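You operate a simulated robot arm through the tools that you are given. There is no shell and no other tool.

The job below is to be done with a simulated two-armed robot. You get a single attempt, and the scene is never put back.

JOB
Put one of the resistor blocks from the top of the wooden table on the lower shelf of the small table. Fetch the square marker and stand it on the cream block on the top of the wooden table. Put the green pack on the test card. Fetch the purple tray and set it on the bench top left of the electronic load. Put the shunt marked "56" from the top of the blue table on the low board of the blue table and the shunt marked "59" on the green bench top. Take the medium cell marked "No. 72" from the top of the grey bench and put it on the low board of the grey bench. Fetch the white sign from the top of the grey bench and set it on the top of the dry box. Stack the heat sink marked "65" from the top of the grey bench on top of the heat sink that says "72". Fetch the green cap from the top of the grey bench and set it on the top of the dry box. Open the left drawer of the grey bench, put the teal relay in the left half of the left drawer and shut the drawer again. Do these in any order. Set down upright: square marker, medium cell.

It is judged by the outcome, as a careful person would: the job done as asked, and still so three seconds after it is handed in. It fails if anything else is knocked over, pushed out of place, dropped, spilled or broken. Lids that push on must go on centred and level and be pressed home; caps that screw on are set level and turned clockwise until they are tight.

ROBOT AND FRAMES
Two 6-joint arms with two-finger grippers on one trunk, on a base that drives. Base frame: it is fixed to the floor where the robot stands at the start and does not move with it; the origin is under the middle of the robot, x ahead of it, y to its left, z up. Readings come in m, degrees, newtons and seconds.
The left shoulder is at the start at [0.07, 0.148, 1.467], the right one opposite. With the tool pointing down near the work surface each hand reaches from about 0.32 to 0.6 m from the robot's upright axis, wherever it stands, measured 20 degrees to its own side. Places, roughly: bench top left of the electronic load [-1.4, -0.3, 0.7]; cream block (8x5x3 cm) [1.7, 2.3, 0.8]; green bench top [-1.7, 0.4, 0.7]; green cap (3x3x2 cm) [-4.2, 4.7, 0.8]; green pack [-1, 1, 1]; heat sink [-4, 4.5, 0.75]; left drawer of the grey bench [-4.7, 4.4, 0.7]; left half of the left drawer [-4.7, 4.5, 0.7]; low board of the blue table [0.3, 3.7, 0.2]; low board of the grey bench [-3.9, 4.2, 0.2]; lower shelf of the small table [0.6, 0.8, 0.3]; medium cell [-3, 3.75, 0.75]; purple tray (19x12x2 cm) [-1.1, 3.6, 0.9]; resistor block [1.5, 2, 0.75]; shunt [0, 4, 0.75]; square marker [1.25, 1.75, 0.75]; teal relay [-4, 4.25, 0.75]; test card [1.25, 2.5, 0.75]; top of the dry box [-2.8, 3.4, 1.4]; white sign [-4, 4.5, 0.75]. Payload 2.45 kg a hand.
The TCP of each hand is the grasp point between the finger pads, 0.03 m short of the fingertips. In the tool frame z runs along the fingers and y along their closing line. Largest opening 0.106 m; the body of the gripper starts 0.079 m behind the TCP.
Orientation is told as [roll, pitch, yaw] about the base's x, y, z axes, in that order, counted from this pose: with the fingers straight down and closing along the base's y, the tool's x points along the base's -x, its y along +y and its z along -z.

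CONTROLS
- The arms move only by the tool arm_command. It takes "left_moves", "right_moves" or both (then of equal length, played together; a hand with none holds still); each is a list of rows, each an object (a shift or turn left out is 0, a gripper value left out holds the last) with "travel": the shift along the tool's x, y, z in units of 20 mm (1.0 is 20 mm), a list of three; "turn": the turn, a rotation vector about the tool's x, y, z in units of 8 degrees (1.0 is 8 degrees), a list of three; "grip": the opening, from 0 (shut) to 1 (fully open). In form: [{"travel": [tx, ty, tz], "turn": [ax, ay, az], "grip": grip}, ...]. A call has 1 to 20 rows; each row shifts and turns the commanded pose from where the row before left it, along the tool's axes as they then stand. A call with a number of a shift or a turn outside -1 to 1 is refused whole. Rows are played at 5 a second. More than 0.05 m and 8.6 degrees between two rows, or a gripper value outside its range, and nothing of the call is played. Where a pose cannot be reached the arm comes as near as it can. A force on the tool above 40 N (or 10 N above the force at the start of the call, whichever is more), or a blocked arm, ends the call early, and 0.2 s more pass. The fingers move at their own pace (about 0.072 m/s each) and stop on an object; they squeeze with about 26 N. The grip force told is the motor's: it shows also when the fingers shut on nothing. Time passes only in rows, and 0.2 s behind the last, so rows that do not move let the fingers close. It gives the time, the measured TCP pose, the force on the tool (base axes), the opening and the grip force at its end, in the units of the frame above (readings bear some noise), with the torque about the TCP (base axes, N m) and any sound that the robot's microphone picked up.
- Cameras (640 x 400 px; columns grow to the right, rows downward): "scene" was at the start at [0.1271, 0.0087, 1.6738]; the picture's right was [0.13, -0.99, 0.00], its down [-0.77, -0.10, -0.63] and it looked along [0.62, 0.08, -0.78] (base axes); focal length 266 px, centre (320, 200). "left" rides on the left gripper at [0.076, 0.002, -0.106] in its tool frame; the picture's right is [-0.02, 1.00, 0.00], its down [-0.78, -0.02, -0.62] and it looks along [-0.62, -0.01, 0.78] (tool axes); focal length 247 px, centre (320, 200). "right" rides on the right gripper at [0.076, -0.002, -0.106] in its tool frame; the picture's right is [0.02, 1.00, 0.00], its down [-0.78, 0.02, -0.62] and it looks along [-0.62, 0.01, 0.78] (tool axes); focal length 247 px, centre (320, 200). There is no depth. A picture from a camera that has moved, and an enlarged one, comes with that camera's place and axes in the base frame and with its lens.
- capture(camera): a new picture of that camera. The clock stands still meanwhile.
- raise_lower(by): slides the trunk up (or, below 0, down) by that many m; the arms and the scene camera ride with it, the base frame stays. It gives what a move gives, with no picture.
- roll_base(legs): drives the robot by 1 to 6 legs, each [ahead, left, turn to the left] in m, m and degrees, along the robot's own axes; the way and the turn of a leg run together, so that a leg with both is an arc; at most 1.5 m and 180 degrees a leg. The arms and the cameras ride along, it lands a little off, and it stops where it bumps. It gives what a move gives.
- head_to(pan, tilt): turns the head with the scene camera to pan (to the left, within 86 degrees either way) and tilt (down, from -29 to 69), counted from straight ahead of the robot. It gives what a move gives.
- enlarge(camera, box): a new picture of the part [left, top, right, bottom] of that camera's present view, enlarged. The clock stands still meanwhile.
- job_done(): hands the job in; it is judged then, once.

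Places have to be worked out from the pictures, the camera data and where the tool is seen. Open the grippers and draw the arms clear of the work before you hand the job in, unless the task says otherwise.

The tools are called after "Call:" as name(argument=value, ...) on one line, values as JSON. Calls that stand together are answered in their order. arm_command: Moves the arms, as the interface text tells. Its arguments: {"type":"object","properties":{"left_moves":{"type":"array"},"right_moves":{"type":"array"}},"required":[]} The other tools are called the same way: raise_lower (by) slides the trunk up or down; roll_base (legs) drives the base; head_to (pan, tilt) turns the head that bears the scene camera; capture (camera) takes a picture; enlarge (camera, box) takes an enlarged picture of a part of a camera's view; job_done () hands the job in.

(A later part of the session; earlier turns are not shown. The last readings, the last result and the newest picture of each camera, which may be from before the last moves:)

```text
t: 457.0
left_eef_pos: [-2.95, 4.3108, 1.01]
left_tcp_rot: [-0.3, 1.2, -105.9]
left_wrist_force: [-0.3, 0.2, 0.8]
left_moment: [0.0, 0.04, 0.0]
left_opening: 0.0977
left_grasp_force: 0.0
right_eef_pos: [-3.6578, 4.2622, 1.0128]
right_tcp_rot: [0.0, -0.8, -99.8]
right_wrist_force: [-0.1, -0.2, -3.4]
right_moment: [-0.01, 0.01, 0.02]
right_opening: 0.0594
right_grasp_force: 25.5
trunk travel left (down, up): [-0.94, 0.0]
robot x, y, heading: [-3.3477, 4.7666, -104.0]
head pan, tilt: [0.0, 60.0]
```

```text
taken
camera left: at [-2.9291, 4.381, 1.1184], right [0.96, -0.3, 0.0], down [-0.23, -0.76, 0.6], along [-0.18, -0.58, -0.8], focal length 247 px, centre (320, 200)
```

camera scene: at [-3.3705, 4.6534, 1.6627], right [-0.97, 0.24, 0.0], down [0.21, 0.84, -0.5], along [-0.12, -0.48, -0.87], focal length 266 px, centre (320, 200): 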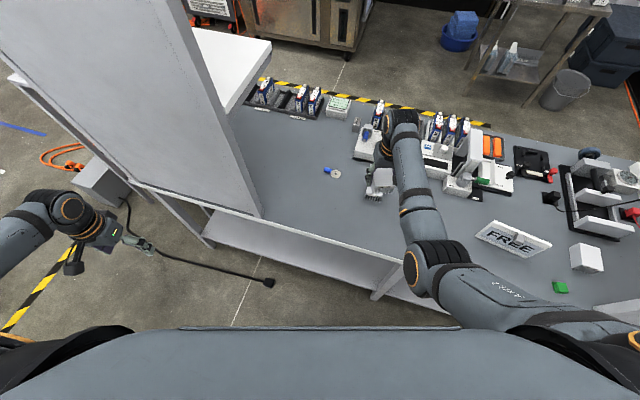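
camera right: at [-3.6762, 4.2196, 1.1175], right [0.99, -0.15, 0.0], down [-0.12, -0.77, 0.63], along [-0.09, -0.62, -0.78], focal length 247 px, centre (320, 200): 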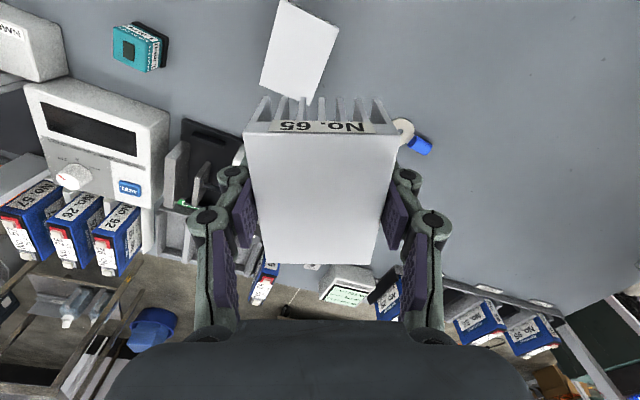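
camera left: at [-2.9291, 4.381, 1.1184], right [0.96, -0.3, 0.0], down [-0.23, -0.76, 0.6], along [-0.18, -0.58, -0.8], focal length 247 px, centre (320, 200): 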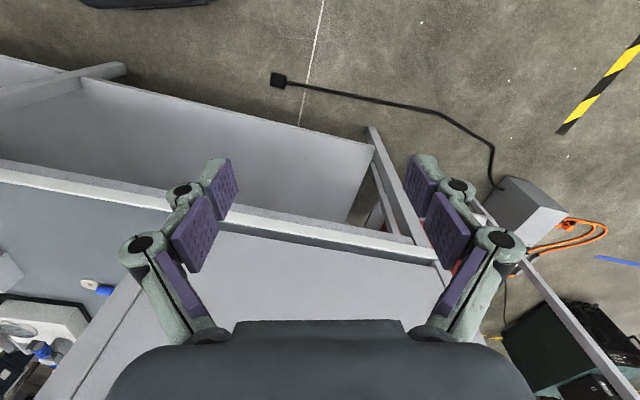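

Now the left hand is clear. I drive 9 cm ahead, lower the trunk 8 cm, rotate the block to match heat sink 72 and move it above.

Call:
roll_base(legs=[[0.09, 0, 0]])

Call:
arm_command(right_moves=[{"turn": [0, 0, 0.87]}, {"turn": [0, 0, 0.87]}, {"turn": [0, 0, 0.87]}, {"travel": [-0.3, -0.6, 0]}, {"travel": [-0.3, -0.6, 0]}, {}])

Call:
raise_lower(by=-0.08)

Call:
capture(camera="right")

Call:
enlarge(camera="scene", box=[330, 140, 450, 230])

```text
t: 458.1
left_eef_pos: [-2.9717, 4.228, 1.0121]
left_tcp_rot: [-0.1, 1.0, -106.0]
left_wrist_force: [0.0, -0.1, 1.7]
left_moment: [-0.03, -0.01, 0.01]
left_opening: 0.0975
left_grasp_force: 0.0
right_eef_pos: [-3.681, 4.1813, 1.0158]
right_tcp_rot: [0.0, -1.0, -99.9]
right_wrist_force: [-0.1, 0.8, -2.9]
right_moment: [-0.03, 0.05, -0.02]
right_opening: 0.0596
right_grasp_force: 26.0
trunk travel left (down, up): [-0.94, 0.0]
robot x, y, heading: [-3.3666, 4.6802, -104.3]
head pan, tilt: [0.0, 60.0]
```

```text
t: 459.5
left_eef_pos: [-2.9733, 4.2236, 1.0092]
left_tcp_rot: [-0.1, 1.3, -106.0]
left_wrist_force: [-0.5, -0.1, 0.2]
left_moment: [-0.01, -0.03, -0.02]
left_opening: 0.0977
left_grasp_force: 0.0
right_eef_pos: [-3.7071, 4.1789, 1.0137]
right_tcp_rot: [0.3, -0.7, -120.8]
right_wrist_force: [-0.5, -0.8, -3.0]
right_moment: [0.01, 0.03, 0.0]
right_opening: 0.0596
right_grasp_force: 26.3
trunk travel left (down, up): [-0.94, 0.0]
robot x, y, heading: [-3.3669, 4.6814, -104.0]
head pan, tilt: [0.0, 60.0]
```

```text
t: 460.7
left_eef_pos: [-2.9725, 4.2241, 0.9301]
left_tcp_rot: [-0.2, 1.3, -106.0]
left_wrist_force: [0.6, 0.2, 0.1]
left_moment: [-0.02, 0.01, -0.02]
left_opening: 0.0974
left_grasp_force: 0.0
right_eef_pos: [-3.7085, 4.1789, 0.9337]
right_tcp_rot: [0.3, -0.7, -120.8]
right_wrist_force: [0.3, 0.0, -3.1]
right_moment: [-0.02, 0.04, 0.05]
right_opening: 0.0595
right_grasp_force: 25.7
trunk travel left (down, up): [-0.86, 0.08]
robot x, y, heading: [-3.3627, 4.6798, -104.1]
head pan, tilt: [0.0, 60.0]
```

```text
taken
camera right: at [-3.6688, 4.2458, 1.0401], right [0.87, -0.49, 0.0], down [-0.38, -0.67, 0.63], along [-0.31, -0.55, -0.78], focal length 247 px, centre (320, 200)
```

right: 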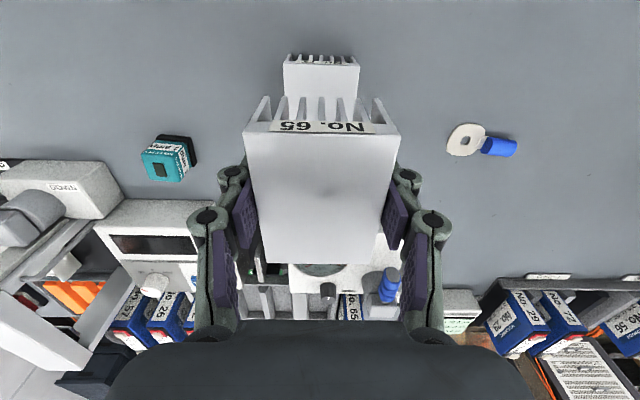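

```text
4.44 times, centred on (390, 185) of scene
camera zoom: at [-3.3931, 4.5669, 1.5827], right [-0.97, 0.24, 0.0], down [0.21, 0.84, -0.5], along [-0.12, -0.48, -0.87], focal length 1181 px, centre (9, 267)
```

zoom: 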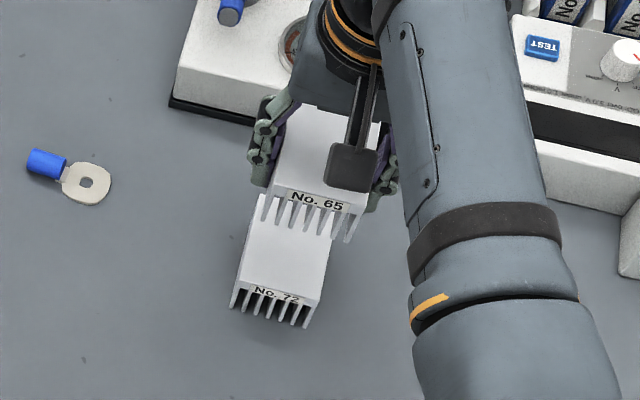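

Heat sink 65 is aligned above 72 within millimetres. I lower it in small steps until contact.

Call:
arm_command(right_moves=[{"travel": [0, 0, 1]}, {"travel": [0, 0, 1]}, {"travel": [0, 0, 0.6]}, {"travel": [0, 0, 0.3]}, {"travel": [0, 0, 0.2]}, {"travel": [0, 0, 0.15]}, {"travel": [0, 0, 0.15]}, {"travel": [0, 0, 0.15]}, {"travel": [0, 0, 0.15]}, {"travel": [0, 0, 0.15]}, {"travel": [0, 0, 0.15]}, {"travel": [0, 0, 0.15]}, {}])

Call:
capture(camera="right")

Call:
enlarge(camera="scene", box=[330, 140, 450, 230])

```text
t: 463.5
left_eef_pos: [-2.9738, 4.2252, 0.9298]
left_tcp_rot: [-0.2, 1.2, -106.0]
left_wrist_force: [-0.5, -0.8, -0.6]
left_moment: [0.0, 0.02, -0.01]
left_opening: 0.0973
left_grasp_force: 0.0
right_eef_pos: [-3.7083, 4.1779, 0.8539]
right_tcp_rot: [0.4, -1.0, -120.8]
right_wrist_force: [-2.5, -0.5, 12.9]
right_moment: [-0.21, 0.36, -0.01]
right_opening: 0.0597
right_grasp_force: 25.8
trunk travel left (down, up): [-0.86, 0.08]
robot x, y, heading: [-3.367, 4.6822, -103.9]
head pan, tilt: [0.0, 60.0]
```

```text
taken
camera right: at [-3.6687, 4.2449, 0.959], right [0.87, -0.49, 0.0], down [-0.38, -0.67, 0.64], along [-0.31, -0.55, -0.77], focal length 247 px, centre (320, 200)
```

right: 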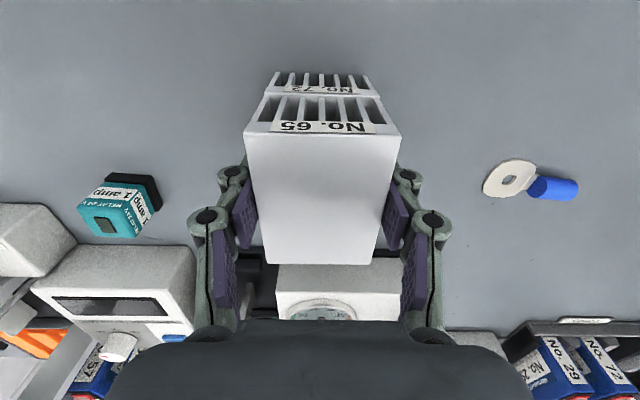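

```text
4.44 times, centred on (390, 185) of scene
camera zoom: at [-3.3921, 4.5691, 1.5831], right [-0.97, 0.24, 0.0], down [0.21, 0.84, -0.5], along [-0.12, -0.49, -0.87], focal length 1181 px, centre (9, 267)
```

zoom: 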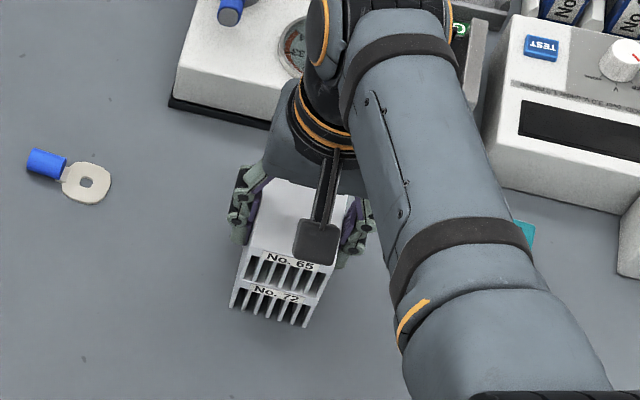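

Stacked with light contact. I open the gripper and lift straight up.

Call:
arm_command(right_moves=[{"travel": [0, 0, -0.05]}, {"grip": 0.7}, {"grip": 0.8}, {"grip": 0.8}, {"travel": [0, 0, -0.5]}, {"travel": [0, 0, -1]}, {"travel": [0, 0, -1]}, {"travel": [0, 0, -1]}, {"travel": [0, 0, -1]}, {}])

Call:
capture(camera="right")

Call:
enlarge(camera="scene", box=[330, 140, 450, 230])

```text
t: 465.7
left_eef_pos: [-2.9722, 4.2251, 0.9309]
left_tcp_rot: [-0.3, 1.4, -106.0]
left_wrist_force: [0.0, -0.1, 0.2]
left_moment: [0.02, -0.02, 0.03]
left_opening: 0.0974
left_grasp_force: 0.1
right_eef_pos: [-3.7084, 4.1786, 0.9422]
right_tcp_rot: [0.3, -0.7, -120.6]
right_wrist_force: [-0.6, -0.4, 0.1]
right_moment: [-0.01, -0.03, 0.0]
right_opening: 0.0849
right_grasp_force: 0.0
trunk travel left (down, up): [-0.86, 0.08]
robot x, y, heading: [-3.3678, 4.6842, -103.7]
head pan, tilt: [0.0, 60.0]
```

```text
taken
camera right: at [-3.6688, 4.2457, 1.0491], right [0.87, -0.49, 0.0], down [-0.38, -0.67, 0.63], along [-0.31, -0.55, -0.78], focal length 247 px, centre (320, 200)
```

right: 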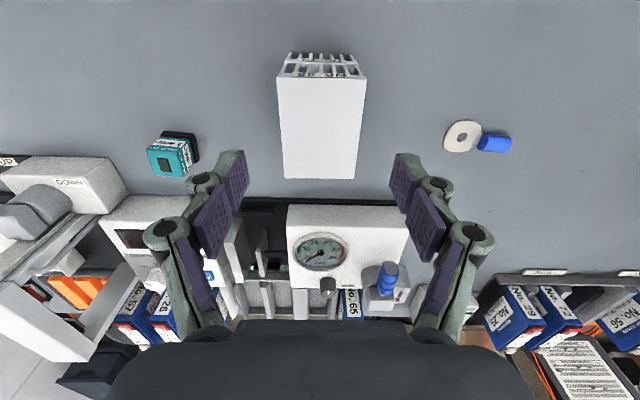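

```text
4.44 times, centred on (390, 185) of scene
camera zoom: at [-3.3929, 4.5672, 1.5827], right [-0.97, 0.24, 0.0], down [0.21, 0.84, -0.5], along [-0.12, -0.48, -0.87], focal length 1181 px, centre (9, 267)
```

zoom: 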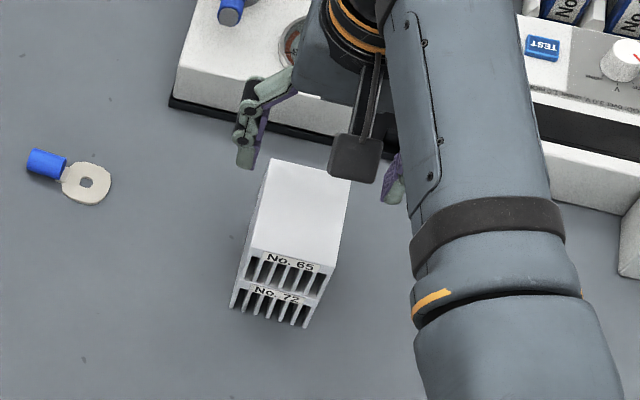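

Heat sink 65 sits neatly on 72. Before fetching the sign and the cap for the tall dry box, I back off and test whether the right hand can be pitched ~64° and raised to about z=1.45.

Call:
roll_base(legs=[[-0.35, 0, 0]])

Call:
raise_lower(by=0.08)

Call:
arm_command(right_moves=[{"turn": [0, -1, 0]}, {"turn": [0, -1, 0]}, {"turn": [0, -1, 0]}, {"turn": [0, -1, 0]}, {"turn": [0, -1, 0]}, {"turn": [0, -1, 0]}, {"turn": [0, -1, 0]}, {"turn": [0, -1, 0]}, {"travel": [-0.9, 0, -0.44]}, {"travel": [-0.9, 0, -0.44]}, {"travel": [-0.9, 0, -0.44]}, {"travel": [-0.9, 0, -0.44]}, {"travel": [-0.9, 0, -0.44]}, {"travel": [-0.9, 0, -0.44]}, {"travel": [-0.9, 0, -0.44]}, {"travel": [-0.9, 0, -0.44]}, {"travel": [-0.9, 0, -0.44]}, {"travel": [-0.9, 0, -0.44]}])

```text
t: 468.0
left_eef_pos: [-2.8879, 4.5602, 0.9296]
left_tcp_rot: [-0.2, 1.3, -105.7]
left_wrist_force: [0.4, 0.4, 1.0]
left_moment: [-0.02, -0.02, -0.01]
left_opening: 0.0974
left_grasp_force: 0.2
right_eef_pos: [-3.6236, 4.5128, 0.9415]
right_tcp_rot: [0.2, -0.6, -120.6]
right_wrist_force: [-0.1, 0.3, -0.6]
right_moment: [0.0, -0.02, 0.01]
right_opening: 0.0847
right_grasp_force: 0.1
trunk travel left (down, up): [-0.86, 0.08]
robot x, y, heading: [-3.2849, 5.0152, -104.0]
head pan, tilt: [0.0, 60.0]
```

```text
t: 469.1
left_eef_pos: [-2.8882, 4.5617, 1.0109]
left_tcp_rot: [-0.1, 1.3, -105.8]
left_wrist_force: [-0.8, -0.4, 0.2]
left_moment: [-0.02, -0.01, 0.0]
left_opening: 0.0974
left_grasp_force: 0.1
right_eef_pos: [-3.6228, 4.5145, 1.0217]
right_tcp_rot: [0.2, -0.7, -120.6]
right_wrist_force: [-0.4, -1.1, 0.5]
right_moment: [0.05, -0.02, -0.02]
right_opening: 0.0848
right_grasp_force: 0.1
trunk travel left (down, up): [-0.94, 0.0]
robot x, y, heading: [-3.2829, 5.0177, -103.8]
head pan, tilt: [0.0, 60.0]
```

```text
t: 472.4
left_eef_pos: [-2.8881, 4.563, 1.0096]
left_tcp_rot: [-0.2, 1.2, -105.9]
left_wrist_force: [0.2, -0.3, 0.3]
left_moment: [-0.01, 0.01, 0.0]
left_opening: 0.0973
left_grasp_force: 0.0
right_eef_pos: [-3.656, 4.5293, 1.1611]
right_tcp_rot: [-19.8, -64.7, -101.5]
right_wrist_force: [0.4, 0.1, 0.7]
right_moment: [0.0, 0.03, 0.0]
right_opening: 0.0849
right_grasp_force: 0.1
trunk travel left (down, up): [-0.94, 0.0]
robot x, y, heading: [-3.2818, 5.0206, -104.0]
head pan, tilt: [0.0, 60.0]
stopped in row 16 (right hand): the arm was blocked; the commanded pose is now the measured one
```

The arm folded too tightly there. I level the hand, extend it forward 16 cm, and try again to raise it.

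Call:
arm_command(right_moves=[{"turn": [-0.83, 0, 0]}, {"turn": [-0.82, 0, 0]}, {"turn": [-0.82, 0, 0]}, {"travel": [-0.43, 0, 0.9]}, {"travel": [-0.43, 0, 0.9]}, {"travel": [-0.43, 0, 0.9]}, {"travel": [-0.43, 0, 0.9]}, {"travel": [-0.43, 0, 0.9]}, {"travel": [-0.43, 0, 0.9]}, {"travel": [-0.43, 0, 0.9]}, {"travel": [-0.43, 0, 0.9]}, {}])

Call:
arm_command(right_moves=[{"travel": [-0.9, 0, -0.43]}, {"travel": [-0.9, 0, -0.43]}, {"travel": [-0.9, 0, -0.43]}, {"travel": [-0.9, 0, -0.43]}, {"travel": [-0.9, 0, -0.43]}, {"travel": [-0.9, 0, -0.43]}, {"travel": [-0.9, 0, -0.43]}, {"travel": [-0.9, 0, -0.43]}, {"travel": [-0.9, 0, -0.43]}, {"travel": [-0.9, 0, -0.43]}, {"travel": [-0.9, 0, -0.43]}, {"travel": [-0.9, 0, -0.43]}, {"travel": [-0.9, 0, -0.43]}, {"travel": [-0.9, 0, -0.43]}, {"travel": [-0.9, 0, -0.43]}])

```text
t: 475.0
left_eef_pos: [-2.8886, 4.5621, 1.0096]
left_tcp_rot: [-0.3, 1.2, -105.8]
left_wrist_force: [0.0, 0.7, -0.1]
left_moment: [-0.01, 0.01, 0.02]
left_opening: 0.0975
left_grasp_force: 0.1
right_eef_pos: [-3.6882, 4.3727, 1.1611]
right_tcp_rot: [0.5, -64.7, -101.9]
right_wrist_force: [0.5, 0.5, -0.2]
right_moment: [0.02, 0.0, 0.03]
right_opening: 0.0849
right_grasp_force: 0.1
trunk travel left (down, up): [-0.94, 0.0]
robot x, y, heading: [-3.2824, 5.0195, -103.9]
head pan, tilt: [0.0, 60.0]
```

```text
t: 478.2
left_eef_pos: [-2.8876, 4.5615, 1.0096]
left_tcp_rot: [-0.1, 1.1, -105.8]
left_wrist_force: [1.2, 0.2, 0.5]
left_moment: [0.01, -0.01, 0.01]
left_opening: 0.0976
left_grasp_force: 0.1
right_eef_pos: [-3.6891, 4.3765, 1.4606]
right_tcp_rot: [0.5, -64.6, -102.0]
right_wrist_force: [-0.4, -0.3, -0.3]
right_moment: [0.01, -0.02, 0.01]
right_opening: 0.0847
right_grasp_force: 0.1
trunk travel left (down, up): [-0.94, 0.0]
robot x, y, heading: [-3.2804, 5.0191, -103.9]
head pan, tilt: [0.0, 60.0]
```

The hand reaches z=1.46 with 64° pitch. I bring the right hand partly back and prepare the left hand (pitched the same) to fetch the green cap.

Call:
arm_command(left_moves=[{"travel": [-0.5, -1, 0]}, {"travel": [-0.5, -1, 0]}, {"travel": [-0.5, -1, 0]}, {"travel": [-0.5, -1, 0]}, {"travel": [-0.5, -1, 0]}, {"travel": [-0.5, -1, 0]}, {"travel": [0, -1, 0]}, {"travel": [0, -1, 0]}, {"travel": [0, -1, 0]}, {"travel": [0, -1, 0]}, {"travel": [0, -1, 0]}, {"turn": [0, -1, 0]}, {"turn": [0, -1, 0]}, {"turn": [0, -1, 0]}, {"turn": [0, -1, 0]}, {"turn": [0, -1, 0]}, {"turn": [0, -1, 0]}, {"turn": [0, -1, 0]}, {"turn": [0, -1, 0]}], right_moves=[{"travel": [0.9, 0, 0.43]}, {"travel": [0.9, 0, 0.43]}, {"travel": [0.9, 0, 0.43]}, {"travel": [0.9, 0, 0.43]}, {"travel": [0.9, 0, 0.43]}, {"travel": [0.9, 0, 0.43]}, {"travel": [0.9, 0, 0.43]}, {"travel": [0.9, 0, 0.43]}, {"travel": [0.9, 0, 0.43]}, {"travel": [0.9, 0, 0.43]}, {"travel": [0.9, 0, 0.43]}, {"travel": [0.9, 0, 0.43]}, {"travel": [0.43, 0, -0.9]}, {"travel": [0.43, 0, -0.9]}, {"travel": [0.43, 0, -0.9]}, {}, {}, {}, {}])

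Call:
roll_base(legs=[[-0.1, 0, 0], [0, 0, -61.5]])

```text
t: 482.2
left_eef_pos: [-3.1156, 4.5645, 1.01]
left_tcp_rot: [-0.3, -62.8, -105.7]
left_wrist_force: [0.2, 0.2, -0.1]
left_moment: [0.0, -0.03, 0.0]
left_opening: 0.0976
left_grasp_force: 0.0
right_eef_pos: [-3.6768, 4.4326, 1.2202]
right_tcp_rot: [0.4, -64.7, -102.0]
right_wrist_force: [-0.8, -0.5, -0.1]
right_moment: [0.02, 0.03, 0.02]
right_opening: 0.0847
right_grasp_force: 0.1
trunk travel left (down, up): [-0.94, 0.0]
robot x, y, heading: [-3.2815, 5.0175, -103.8]
head pan, tilt: [0.0, 60.0]
```

```text
t: 486.1
left_eef_pos: [-3.5716, 4.7471, 1.0093]
left_tcp_rot: [-0.5, -62.7, -166.1]
left_wrist_force: [0.1, -0.1, -0.1]
left_moment: [-0.04, 0.01, -0.03]
left_opening: 0.0975
left_grasp_force: 0.1
right_eef_pos: [-3.9608, 5.1699, 1.2202]
right_tcp_rot: [0.3, -64.8, -162.6]
right_wrist_force: [-0.5, 0.0, -0.6]
right_moment: [0.01, -0.03, 0.0]
right_opening: 0.0848
right_grasp_force: 0.1
trunk travel left (down, up): [-0.94, 0.0]
robot x, y, heading: [-3.256, 5.1158, -164.4]
head pan, tilt: [0.0, 60.0]
```

I drive 0.4 m ahead toward the cap and check with the cameras.

Call:
roll_base(legs=[[0.4, 0, 0]])

Call:
head_to(pan=15, tilt=55)

Call:
capture(camera="scene")

Call:
capture(camera="left")

```text
t: 488.6
left_eef_pos: [-3.9581, 4.6371, 1.0086]
left_tcp_rot: [-0.3, -62.8, -166.0]
left_wrist_force: [1.1, -0.5, 0.1]
left_moment: [0.01, -0.05, 0.02]
left_opening: 0.0974
left_grasp_force: 0.1
right_eef_pos: [-4.3488, 5.0613, 1.2213]
right_tcp_rot: [0.3, -64.7, -162.5]
right_wrist_force: [-0.1, 0.1, -0.7]
right_moment: [0.0, 0.04, 0.02]
right_opening: 0.0848
right_grasp_force: 0.1
trunk travel left (down, up): [-0.94, 0.0]
robot x, y, heading: [-3.6457, 5.0074, -164.3]
head pan, tilt: [0.0, 60.0]
```

```text
t: 489.3
left_eef_pos: [-3.9593, 4.6368, 1.0085]
left_tcp_rot: [-0.3, -62.8, -166.1]
left_wrist_force: [-0.2, -0.2, 0.8]
left_moment: [-0.03, -0.02, 0.0]
left_opening: 0.0975
left_grasp_force: 0.1
right_eef_pos: [-4.3505, 5.0607, 1.2195]
right_tcp_rot: [0.5, -64.5, -162.5]
right_wrist_force: [-0.6, -0.1, 0.4]
right_moment: [-0.03, 0.02, -0.01]
right_opening: 0.0848
right_grasp_force: 0.1
trunk travel left (down, up): [-0.94, 0.0]
robot x, y, heading: [-3.6449, 5.0065, -164.4]
head pan, tilt: [15.0, 55.0]
```

```text
taken
camera scene: at [-3.7564, 4.9551, 1.6687], right [-0.51, 0.86, 0.0], down [0.71, 0.42, -0.57], along [-0.49, -0.29, -0.82], focal length 266 px, centre (320, 200)
```

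scene: 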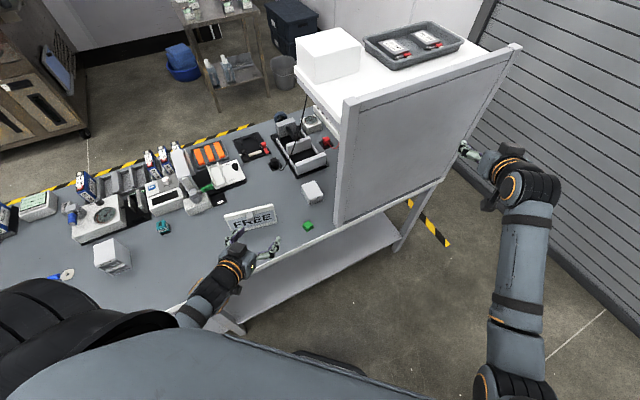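

```text
taken
camera left: at [-3.8345, 4.6663, 0.9902], right [0.23, -0.97, 0.02], down [0.18, 0.06, 0.98], along [-0.96, -0.22, 0.19], focal length 247 px, centre (320, 200)
```

left: 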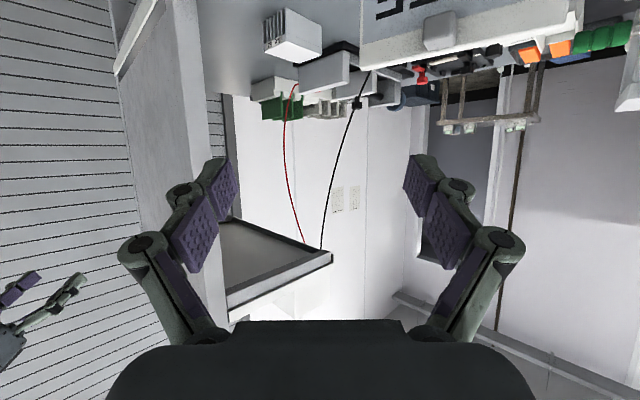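

I enlarge the cap and the sign in the scene view to get their exact positions.

Call:
enlarge(camera="scene", box=[220, 190, 330, 270])

```text
5.00 times, centred on (275, 230) of scene
camera zoom: at [-3.7564, 4.9551, 1.6687], right [-0.51, 0.86, 0.0], down [0.71, 0.42, -0.57], along [-0.49, -0.29, -0.82], focal length 1329 px, centre (545, 50)
```

zoom: 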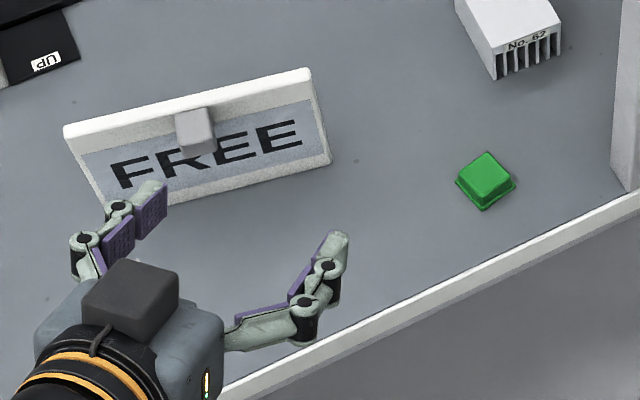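

The cap's sides run at 75°/165°, so the right hand should approach it along −105°; the sign's handle should be approached along −135°. I move the base north a bit and turn to −105° for the cap.

Call:
roll_base(legs=[[0.055, -0.36, 0], [0, 0, 59.4]])

Call:
head_to(pan=-10, tilt=55)

Call:
capture(camera="scene")

Call:
enlarge(camera="scene", box=[270, 120, 400, 220])

```text
t: 494.3
left_eef_pos: [-3.6365, 4.8878, 1.0106]
left_tcp_rot: [0.2, -62.7, -106.0]
left_wrist_force: [0.1, -0.9, -0.5]
left_moment: [0.0, -0.01, -0.02]
left_opening: 0.0979
left_grasp_force: 0.0
right_eef_pos: [-4.198, 4.7573, 1.2184]
right_tcp_rot: [0.7, -64.6, -102.5]
right_wrist_force: [-16.4, 8.4, -4.5]
right_moment: [0.2, -0.32, -0.52]
right_opening: 0.0993
right_grasp_force: 10.7
trunk travel left (down, up): [-0.94, 0.0]
robot x, y, heading: [-3.7997, 5.3423, -103.9]
head pan, tilt: [15.0, 55.0]
```

```text
t: 495.2
left_eef_pos: [-3.6377, 4.8887, 1.0107]
left_tcp_rot: [0.1, -62.8, -106.0]
left_wrist_force: [-0.5, 0.7, 0.4]
left_moment: [-0.02, 0.02, 0.01]
left_opening: 0.0972
left_grasp_force: 0.1
right_eef_pos: [-4.1987, 4.7575, 1.2177]
right_tcp_rot: [0.7, -64.6, -102.4]
right_wrist_force: [-18.2, 4.8, 0.8]
right_moment: [-0.01, -0.01, -0.33]
right_opening: 0.0978
right_grasp_force: 9.6
trunk travel left (down, up): [-0.94, 0.0]
robot x, y, heading: [-3.7995, 5.3417, -103.9]
head pan, tilt: [-10.0, 55.0]
```

```text
taken
camera scene: at [-3.8452, 5.2272, 1.6687], right [-0.91, 0.4, 0.0], down [0.33, 0.75, -0.57], along [-0.23, -0.53, -0.82], focal length 266 px, centre (320, 200)
```

scene: 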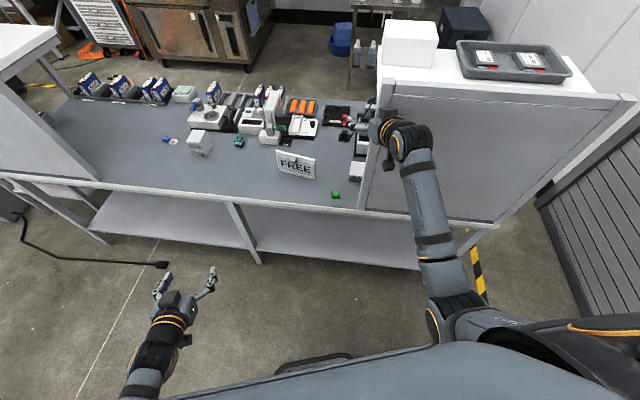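

```text
4.00 times, centred on (335, 170) of scene
camera zoom: at [-3.8452, 5.2272, 1.6687], right [-0.91, 0.4, 0.0], down [0.33, 0.75, -0.57], along [-0.23, -0.53, -0.82], focal length 1063 px, centre (260, 320)
```

zoom: 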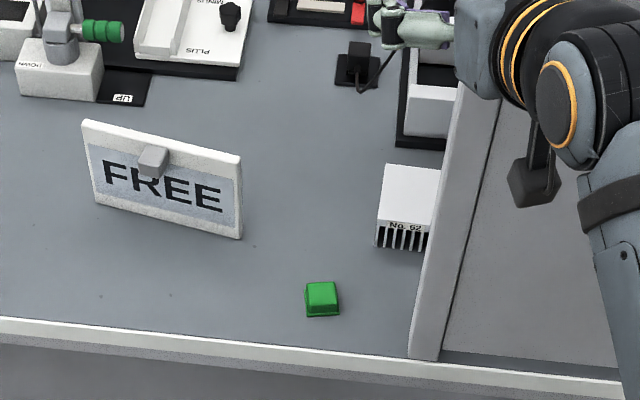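

The right fingers press against the west panel's edge. I move the base left and back to free the hand.

Call:
roll_base(legs=[[0, 0.06, 0], [-0.12, 0.06, 0]])

Call:
capture(camera="scene")

```text
t: 496.0
left_eef_pos: [-3.6278, 4.8827, 1.0092]
left_tcp_rot: [0.5, -62.5, -106.7]
left_wrist_force: [-0.5, 0.0, -0.2]
left_moment: [-0.04, -0.01, -0.05]
left_opening: 0.0974
left_grasp_force: 0.0
right_eef_pos: [-4.1966, 4.7544, 1.217]
right_tcp_rot: [-1.7, -64.6, -101.0]
right_wrist_force: [-30.5, 5.9, -3.0]
right_moment: [-0.42, -0.25, -0.45]
right_opening: 0.1012
right_grasp_force: 12.6
trunk travel left (down, up): [-0.94, 0.0]
robot x, y, heading: [-3.784, 5.3388, -104.5]
head pan, tilt: [-10.0, 55.0]
stopped in leg 1: the force on the tool passed its limit at 52 N (the readings are from after the stop); the commanded pose is now the measured one
```

```text
taken
camera scene: at [-3.8368, 5.2215, 1.6683], right [-0.91, 0.41, -0.01], down [0.34, 0.75, -0.57], along [-0.23, -0.52, -0.82], focal length 266 px, centre (320, 200)
```

scene: 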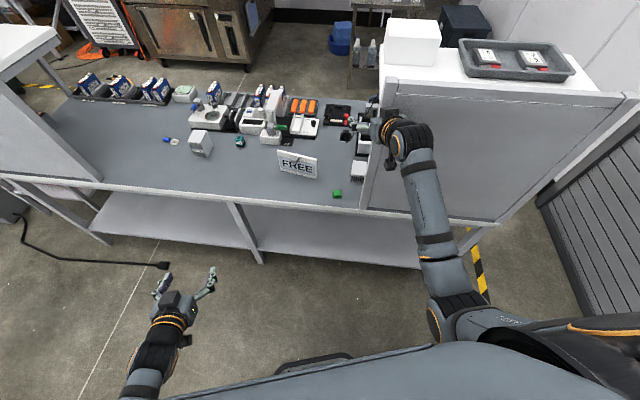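

The right finger seems hooked behind the panel's frame edge. I undo the sideways move and withdraw straight back (north).

Call:
roll_base(legs=[[0, -0.015, 0], [-0.12, 0, 0]])

Call:
capture(camera="scene")

```text
t: 497.6
left_eef_pos: [-3.6069, 5.002, 1.009]
left_tcp_rot: [-0.4, -62.7, -105.7]
left_wrist_force: [-0.4, 0.2, 0.4]
left_moment: [0.01, 0.0, 0.0]
left_opening: 0.0975
left_grasp_force: 0.0
right_eef_pos: [-4.1708, 4.8724, 1.2198]
right_tcp_rot: [-1.5, -64.7, -100.7]
right_wrist_force: [0.2, -0.2, -0.1]
right_moment: [-0.01, -0.02, -0.02]
right_opening: 0.0847
right_grasp_force: 0.1
trunk travel left (down, up): [-0.94, 0.0]
robot x, y, heading: [-3.7732, 5.458, -104.0]
head pan, tilt: [-10.0, 55.0]
```

```text
taken
camera scene: at [-3.8113, 5.3403, 1.6686], right [-0.91, 0.41, 0.0], down [0.33, 0.75, -0.57], along [-0.23, -0.52, -0.82], focal length 266 px, centre (320, 200)
```

scene: 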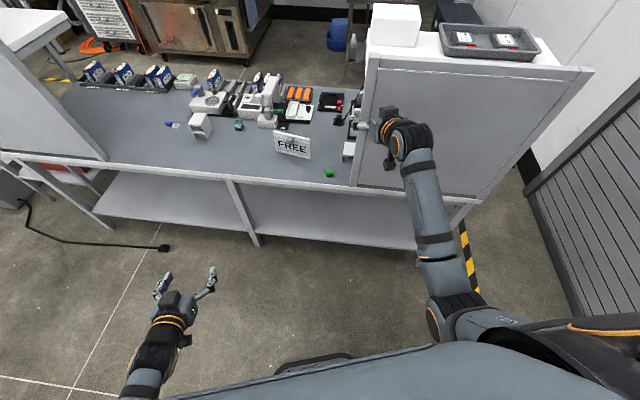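

The hand is free and nothing moved. I lower and retract the right hand outside the bench edge, narrowing its opening, and set its yaw to −105° for the cap.

Call:
arm_command(right_moves=[{"travel": [0.97, 0, 0], "turn": [0.3, 0, 0.23], "grip": 0.55}, {"travel": [0.97, 0, 0]}, {"travel": [0.97, 0, 0]}, {"travel": [0.97, 0, 0]}, {"travel": [0.97, 0, 0]}, {"travel": [0.97, 0, 0]}, {"travel": [0.97, 0, 0]}, {"travel": [0.97, 0, 0]}, {"travel": [0.97, 0, 0]}, {"travel": [0.97, 0, 0]}, {"travel": [0.97, 0, 0]}, {"travel": [0.97, 0, 0]}, {"travel": [0.97, 0, 0]}, {"travel": [0.97, 0, 0]}, {"travel": [0.97, 0, 0]}, {"travel": [0.97, 0, 0]}, {"travel": [0.97, 0, 0]}, {}])

Call:
roll_base(legs=[[0.2, 0, 0]])

Call:
capture(camera="scene")

Call:
enlarge(camera="scene", box=[290, 180, 430, 290])

```text
t: 501.4
left_eef_pos: [-3.6064, 5.0031, 1.008]
left_tcp_rot: [-0.3, -62.7, -105.8]
left_wrist_force: [-0.2, 0.1, -0.3]
left_moment: [0.01, -0.01, -0.01]
left_opening: 0.0974
left_grasp_force: 0.1
right_eef_pos: [-4.1357, 5.0097, 0.9218]
right_tcp_rot: [0.0, -64.8, -105.2]
right_wrist_force: [0.1, 1.0, -0.5]
right_moment: [0.01, -0.02, -0.01]
right_opening: 0.0584
right_grasp_force: 0.1
trunk travel left (down, up): [-0.94, 0.0]
robot x, y, heading: [-3.7706, 5.4583, -103.9]
head pan, tilt: [-10.0, 55.0]
```

```text
t: 503.0
left_eef_pos: [-3.6556, 4.8112, 1.0105]
left_tcp_rot: [-0.3, -62.9, -105.7]
left_wrist_force: [0.7, 0.0, 0.4]
left_moment: [-0.02, 0.0, -0.02]
left_opening: 0.0978
left_grasp_force: 0.0
right_eef_pos: [-4.1829, 4.8163, 0.9228]
right_tcp_rot: [-0.1, -65.0, -105.1]
right_wrist_force: [0.5, 0.7, 0.5]
right_moment: [0.0, 0.0, 0.0]
right_opening: 0.0586
right_grasp_force: 0.1
trunk travel left (down, up): [-0.94, 0.0]
robot x, y, heading: [-3.8183, 5.2639, -104.0]
head pan, tilt: [-10.0, 55.0]
```

```text
taken
camera scene: at [-3.8591, 5.1517, 1.6691], right [-0.91, 0.41, 0.0], down [0.33, 0.75, -0.58], along [-0.23, -0.53, -0.82], focal length 266 px, centre (320, 200)
```

scene: 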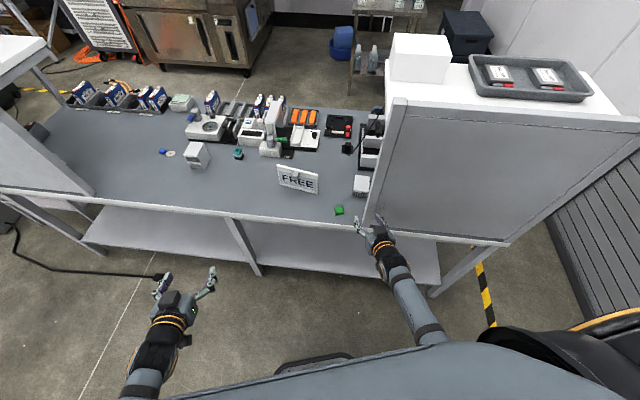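

```text
3.64 times, centred on (360, 235) of scene
camera zoom: at [-3.8591, 5.1517, 1.6691], right [-0.91, 0.41, 0.0], down [0.33, 0.75, -0.58], along [-0.23, -0.53, -0.82], focal length 966 px, centre (174, 73)
```

zoom: 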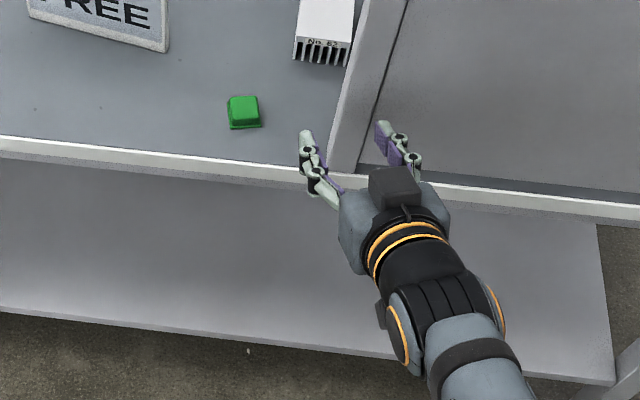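

I shift the base 6 cm east and 8 cm ahead and lower the trunk, so the fingertips come near the cap; then I check relative alignment.

Call:
roll_base(legs=[[0, 0.062, 0], [0.06, 0, 0]])

Call:
raise_lower(by=-0.08)

Call:
enlarge(camera="scene", box=[300, 180, 420, 270])

```text
t: 504.6
left_eef_pos: [-3.6107, 4.7433, 1.0122]
left_tcp_rot: [0.1, -62.9, -105.9]
left_wrist_force: [0.0, 0.4, -0.4]
left_moment: [0.01, -0.04, 0.02]
left_opening: 0.0975
left_grasp_force: 0.0
right_eef_pos: [-4.1385, 4.7466, 0.9231]
right_tcp_rot: [0.3, -65.0, -105.2]
right_wrist_force: [-0.5, 0.9, -0.4]
right_moment: [-0.02, -0.03, 0.04]
right_opening: 0.058
right_grasp_force: 0.0
trunk travel left (down, up): [-0.94, 0.0]
robot x, y, heading: [-3.7745, 5.1953, -104.0]
head pan, tilt: [-10.0, 55.0]
```

```text
t: 505.7
left_eef_pos: [-3.6104, 4.7388, 0.9289]
left_tcp_rot: [-0.2, -62.7, -105.6]
left_wrist_force: [-0.5, 0.1, 0.1]
left_moment: [0.01, 0.02, 0.02]
left_opening: 0.0972
left_grasp_force: 0.0
right_eef_pos: [-4.1384, 4.7424, 0.8415]
right_tcp_rot: [-0.1, -64.8, -104.9]
right_wrist_force: [0.5, 0.2, 0.4]
right_moment: [-0.03, 0.01, 0.03]
right_opening: 0.0584
right_grasp_force: 0.0
trunk travel left (down, up): [-0.86, 0.08]
robot x, y, heading: [-3.7782, 5.1939, -103.7]
head pan, tilt: [-10.0, 55.0]
```

```text
4.44 times, centred on (360, 225) of scene
camera zoom: at [-3.8151, 5.0773, 1.5889], right [-0.91, 0.41, 0.0], down [0.33, 0.75, -0.57], along [-0.23, -0.52, -0.82], focal length 1181 px, centre (142, 89)
```

zoom: 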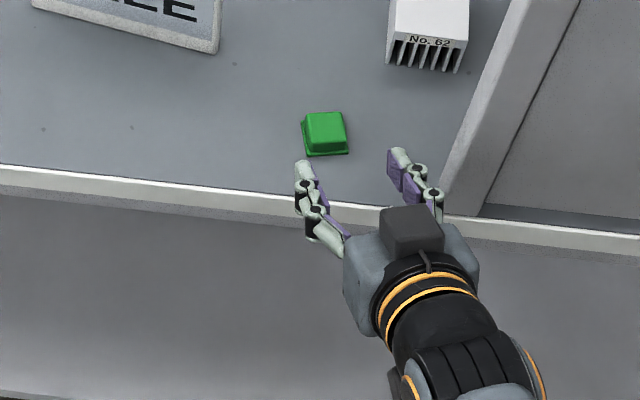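

The cap lies 6 cm straight ahead of the fingers. I move forward above it, check, then lower.

Call:
arm_command(right_moves=[{"travel": [-0.43, 0, 0.9]}, {"travel": [-0.43, 0, 0.9]}, {"travel": [-0.43, 0, 0.9]}, {}])

Call:
enlarge(camera="scene", box=[310, 185, 390, 245])

```text
t: 506.7
left_eef_pos: [-3.6091, 4.7373, 0.9281]
left_tcp_rot: [-0.2, -62.7, -105.5]
left_wrist_force: [0.4, -0.4, 0.2]
left_moment: [0.01, -0.02, 0.0]
left_opening: 0.0974
left_grasp_force: 0.1
right_eef_pos: [-4.1542, 4.6837, 0.8409]
right_tcp_rot: [-0.1, -64.8, -104.9]
right_wrist_force: [0.9, -0.1, 0.5]
right_moment: [-0.01, -0.02, -0.02]
right_opening: 0.0585
right_grasp_force: 0.0
trunk travel left (down, up): [-0.86, 0.08]
robot x, y, heading: [-3.7753, 5.1902, -104.1]
head pan, tilt: [-10.0, 55.0]
```

```text
6.67 times, centred on (350, 215) of scene
camera zoom: at [-3.8147, 5.0764, 1.5888], right [-0.91, 0.41, 0.0], down [0.33, 0.75, -0.57], along [-0.23, -0.52, -0.82], focal length 1772 px, centre (120, 100)
```

zoom: 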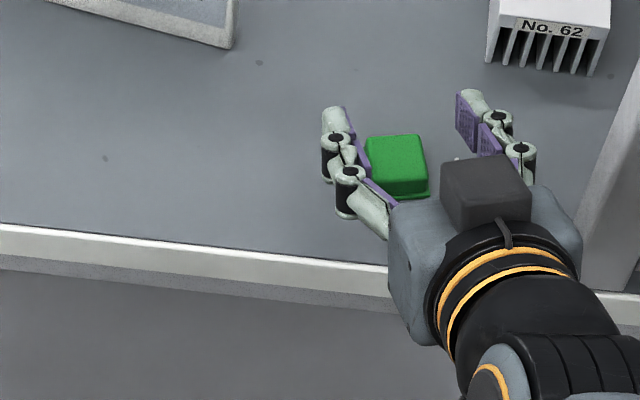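

The fingers straddle the cap symmetrically. I lower 3.8 cm and close.

Call:
arm_command(right_moves=[{"travel": [0.63, 0, 0.3]}, {"travel": [0.45, 0, 0.21]}, {"travel": [0.27, 0, 0.13]}, {"travel": [0.18, 0, 0.085]}, {"travel": [0.13, 0, 0.06]}, {}])

Call:
enlarge(camera="scene", box=[310, 185, 390, 245])

```text
t: 508.1
left_eef_pos: [-3.6096, 4.7383, 0.9283]
left_tcp_rot: [-0.3, -62.6, -105.5]
left_wrist_force: [-0.8, 0.4, -0.2]
left_moment: [-0.02, 0.01, 0.0]
left_opening: 0.0973
left_grasp_force: 0.0
right_eef_pos: [-4.1556, 4.6838, 0.8164]
right_tcp_rot: [0.1, -64.7, -104.8]
right_wrist_force: [-0.4, 0.4, -0.4]
right_moment: [0.02, 0.02, 0.02]
right_opening: 0.0585
right_grasp_force: 0.1
right hand out of reach, approached as far as the arm can: row 1, 2
trunk travel left (down, up): [-0.86, 0.08]
robot x, y, heading: [-3.7739, 5.1883, -103.8]
head pan, tilt: [-10.0, 55.0]
```

```text
6.67 times, centred on (350, 215) of scene
camera zoom: at [-3.8148, 5.0759, 1.5888], right [-0.91, 0.41, 0.0], down [0.33, 0.75, -0.57], along [-0.23, -0.52, -0.82], focal length 1772 px, centre (120, 100)
```

zoom: 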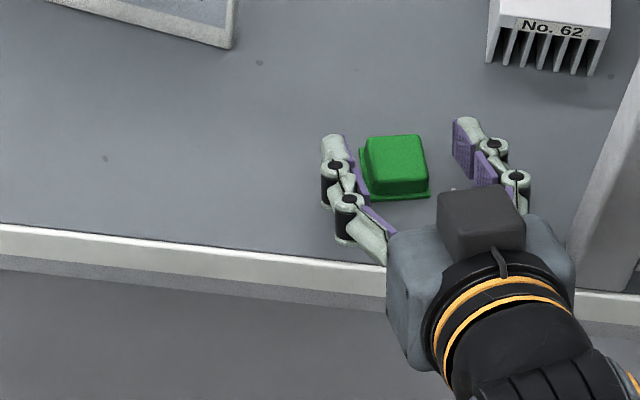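

The arm is at its limit; I use the trunk for the last 12 mm, then close on the cap.

Call:
raise_lower(by=-0.011)

Call:
arm_command(right_moves=[{"grip": 0.35}, {"grip": 0.2}, {"grip": 0.1}, {"grip": 0.1}, {}])

Call:
enlarge(camera="scene", box=[310, 185, 390, 245])

```text
t: 508.7
left_eef_pos: [-3.6091, 4.7378, 0.9167]
left_tcp_rot: [-0.3, -62.7, -105.6]
left_wrist_force: [0.6, 0.0, -0.3]
left_moment: [0.0, 0.01, 0.02]
left_opening: 0.0972
left_grasp_force: 0.1
right_eef_pos: [-4.1556, 4.6849, 0.8068]
right_tcp_rot: [0.0, -64.7, -105.0]
right_wrist_force: [0.0, -0.9, 0.2]
right_moment: [0.01, 0.0, 0.02]
right_opening: 0.0583
right_grasp_force: 0.1
trunk travel left (down, up): [-0.849, 0.091]
robot x, y, heading: [-3.7741, 5.1908, -103.8]
head pan, tilt: [-10.0, 55.0]
```

```text
t: 509.9
left_eef_pos: [-3.609, 4.7386, 0.9174]
left_tcp_rot: [-0.3, -62.7, -105.3]
left_wrist_force: [-0.2, 0.1, 0.0]
left_moment: [0.0, -0.01, 0.01]
left_opening: 0.0974
left_grasp_force: 0.0
right_eef_pos: [-4.1548, 4.6844, 0.8077]
right_tcp_rot: [-0.1, -64.7, -104.9]
right_wrist_force: [0.1, -1.2, -0.2]
right_moment: [-0.01, -0.01, -0.03]
right_opening: 0.0286
right_grasp_force: 25.9
trunk travel left (down, up): [-0.849, 0.091]
robot x, y, heading: [-3.7751, 5.1895, -104.2]
head pan, tilt: [-10.0, 55.0]
```

```text
6.67 times, centred on (350, 215) of scene
camera zoom: at [-3.8148, 5.0759, 1.5778], right [-0.91, 0.41, 0.0], down [0.33, 0.75, -0.57], along [-0.23, -0.52, -0.82], focal length 1772 px, centre (120, 100)
```

zoom: 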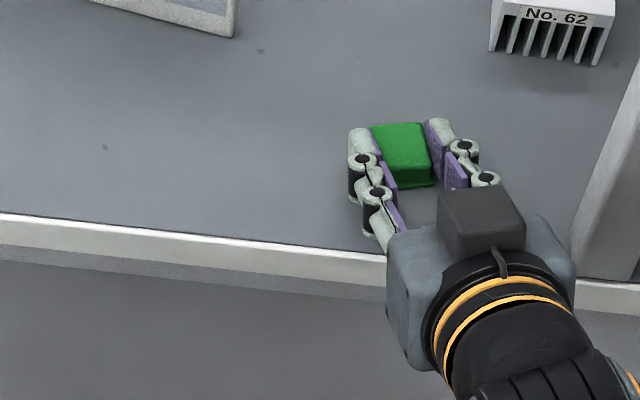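

The cap is held (28.6 mm). I lift with the trunk, back away from the bench, and raise the right hand high to clear the panels.

Call:
raise_lower(by=0.091)

Call:
roll_base(legs=[[-0.3, 0, 0]])

Call:
arm_command(right_moves=[{"travel": [-0.95, 0, -0.1]}, {"travel": [-0.95, 0, -0.1]}, {"travel": [-0.95, 0, -0.1]}, {"travel": [-0.95, 0, -0.1]}, {"travel": [-0.95, 0, -0.1]}, {"travel": [-0.95, 0, -0.1]}, {"travel": [-0.95, 0, -0.1]}, {"travel": [-0.95, 0, -0.1]}, {"travel": [-0.95, 0, -0.1]}, {"travel": [-0.95, 0, -0.1]}, {"travel": [-0.95, 0, -0.1]}, {"travel": [-0.95, 0, -0.1]}, {"travel": [-0.95, 0, -0.1]}, {"travel": [-0.95, 0, -0.1]}, {"travel": [-0.95, 0, -0.1]}, {"travel": [-0.95, 0, -0.1]}])

Call:
arm_command(right_moves=[{"travel": [-0.95, 0, -0.1]}, {"travel": [-0.95, 0, -0.1]}, {"travel": [-0.95, 0, -0.1]}, {"travel": [-0.95, 0, -0.1]}, {"travel": [-0.95, 0, -0.1]}, {"travel": [-0.95, 0, -0.1]}, {"travel": [-0.95, 0, -0.1]}, {"travel": [-0.95, 0, -0.1]}, {"travel": [-0.95, 0, -0.1]}, {"travel": [-0.95, 0, -0.1]}, {"travel": [-0.95, 0, -0.1]}, {"travel": [-0.95, 0, -0.1]}, {"travel": [-0.95, 0, -0.1]}, {"travel": [-0.95, 0, -0.1]}, {"travel": [-0.95, 0, -0.1]}])

Call:
capture(camera="right")

```text
t: 511.2
left_eef_pos: [-3.6081, 4.7388, 1.0091]
left_tcp_rot: [-0.3, -62.7, -105.5]
left_wrist_force: [-0.3, -0.8, 0.5]
left_moment: [-0.01, 0.0, 0.0]
left_opening: 0.0973
left_grasp_force: 0.1
right_eef_pos: [-4.1559, 4.6848, 0.8973]
right_tcp_rot: [-0.1, -64.7, -104.8]
right_wrist_force: [-0.1, 0.6, 0.8]
right_moment: [0.0, 0.01, -0.02]
right_opening: 0.0283
right_grasp_force: 25.9
trunk travel left (down, up): [-0.94, 0.0]
robot x, y, heading: [-3.7753, 5.1915, -104.0]
head pan, tilt: [-10.0, 55.0]
```

```text
t: 513.2
left_eef_pos: [-3.5363, 5.029, 1.0079]
left_tcp_rot: [-0.4, -62.6, -105.4]
left_wrist_force: [0.0, 0.0, 0.6]
left_moment: [0.02, 0.02, 0.02]
left_opening: 0.0974
left_grasp_force: 0.0
right_eef_pos: [-4.0829, 4.9736, 0.895]
right_tcp_rot: [-0.1, -64.6, -104.7]
right_wrist_force: [-0.1, -1.3, -0.1]
right_moment: [0.0, -0.01, -0.03]
right_opening: 0.0282
right_grasp_force: 26.1
trunk travel left (down, up): [-0.94, 0.0]
robot x, y, heading: [-3.7007, 5.4848, -103.5]
head pan, tilt: [-10.0, 55.0]
```

```text
t: 516.6
left_eef_pos: [-3.5361, 5.0299, 1.009]
left_tcp_rot: [-0.3, -62.7, -105.4]
left_wrist_force: [0.6, -0.9, 0.3]
left_moment: [0.0, 0.01, -0.02]
left_opening: 0.0975
left_grasp_force: 0.0
right_eef_pos: [-4.1069, 4.8807, 1.178]
right_tcp_rot: [-0.1, -64.7, -104.7]
right_wrist_force: [1.0, 0.3, -0.1]
right_moment: [0.02, 0.01, 0.0]
right_opening: 0.0281
right_grasp_force: 25.6
right hand out of reach, approached as far as the arm can: row 1, 2
trunk travel left (down, up): [-0.94, 0.0]
robot x, y, heading: [-3.6998, 5.483, -103.7]
head pan, tilt: [-10.0, 55.0]
```

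```text
t: 519.8
left_eef_pos: [-3.535, 5.0299, 1.0089]
left_tcp_rot: [-0.2, -62.7, -105.5]
left_wrist_force: [-0.2, -0.5, -0.5]
left_moment: [-0.02, 0.01, -0.03]
left_opening: 0.0974
left_grasp_force: 0.1
right_eef_pos: [-4.132, 4.7896, 1.4508]
right_tcp_rot: [-0.3, -64.7, -104.7]
right_wrist_force: [0.5, 0.0, 0.3]
right_moment: [-0.01, -0.01, 0.03]
right_opening: 0.0282
right_grasp_force: 25.9
trunk travel left (down, up): [-0.94, 0.0]
robot x, y, heading: [-3.7068, 5.4861, -103.7]
head pan, tilt: [-10.0, 55.0]
```

```text
taken
camera right: at [-4.0989, 4.9129, 1.4273], right [0.97, -0.25, -0.02], down [0.08, 0.21, 0.97], along [-0.24, -0.94, 0.23], focal length 247 px, centre (320, 200)
```

right: 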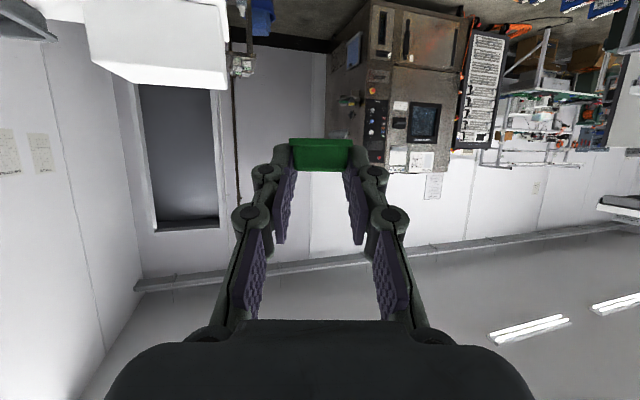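

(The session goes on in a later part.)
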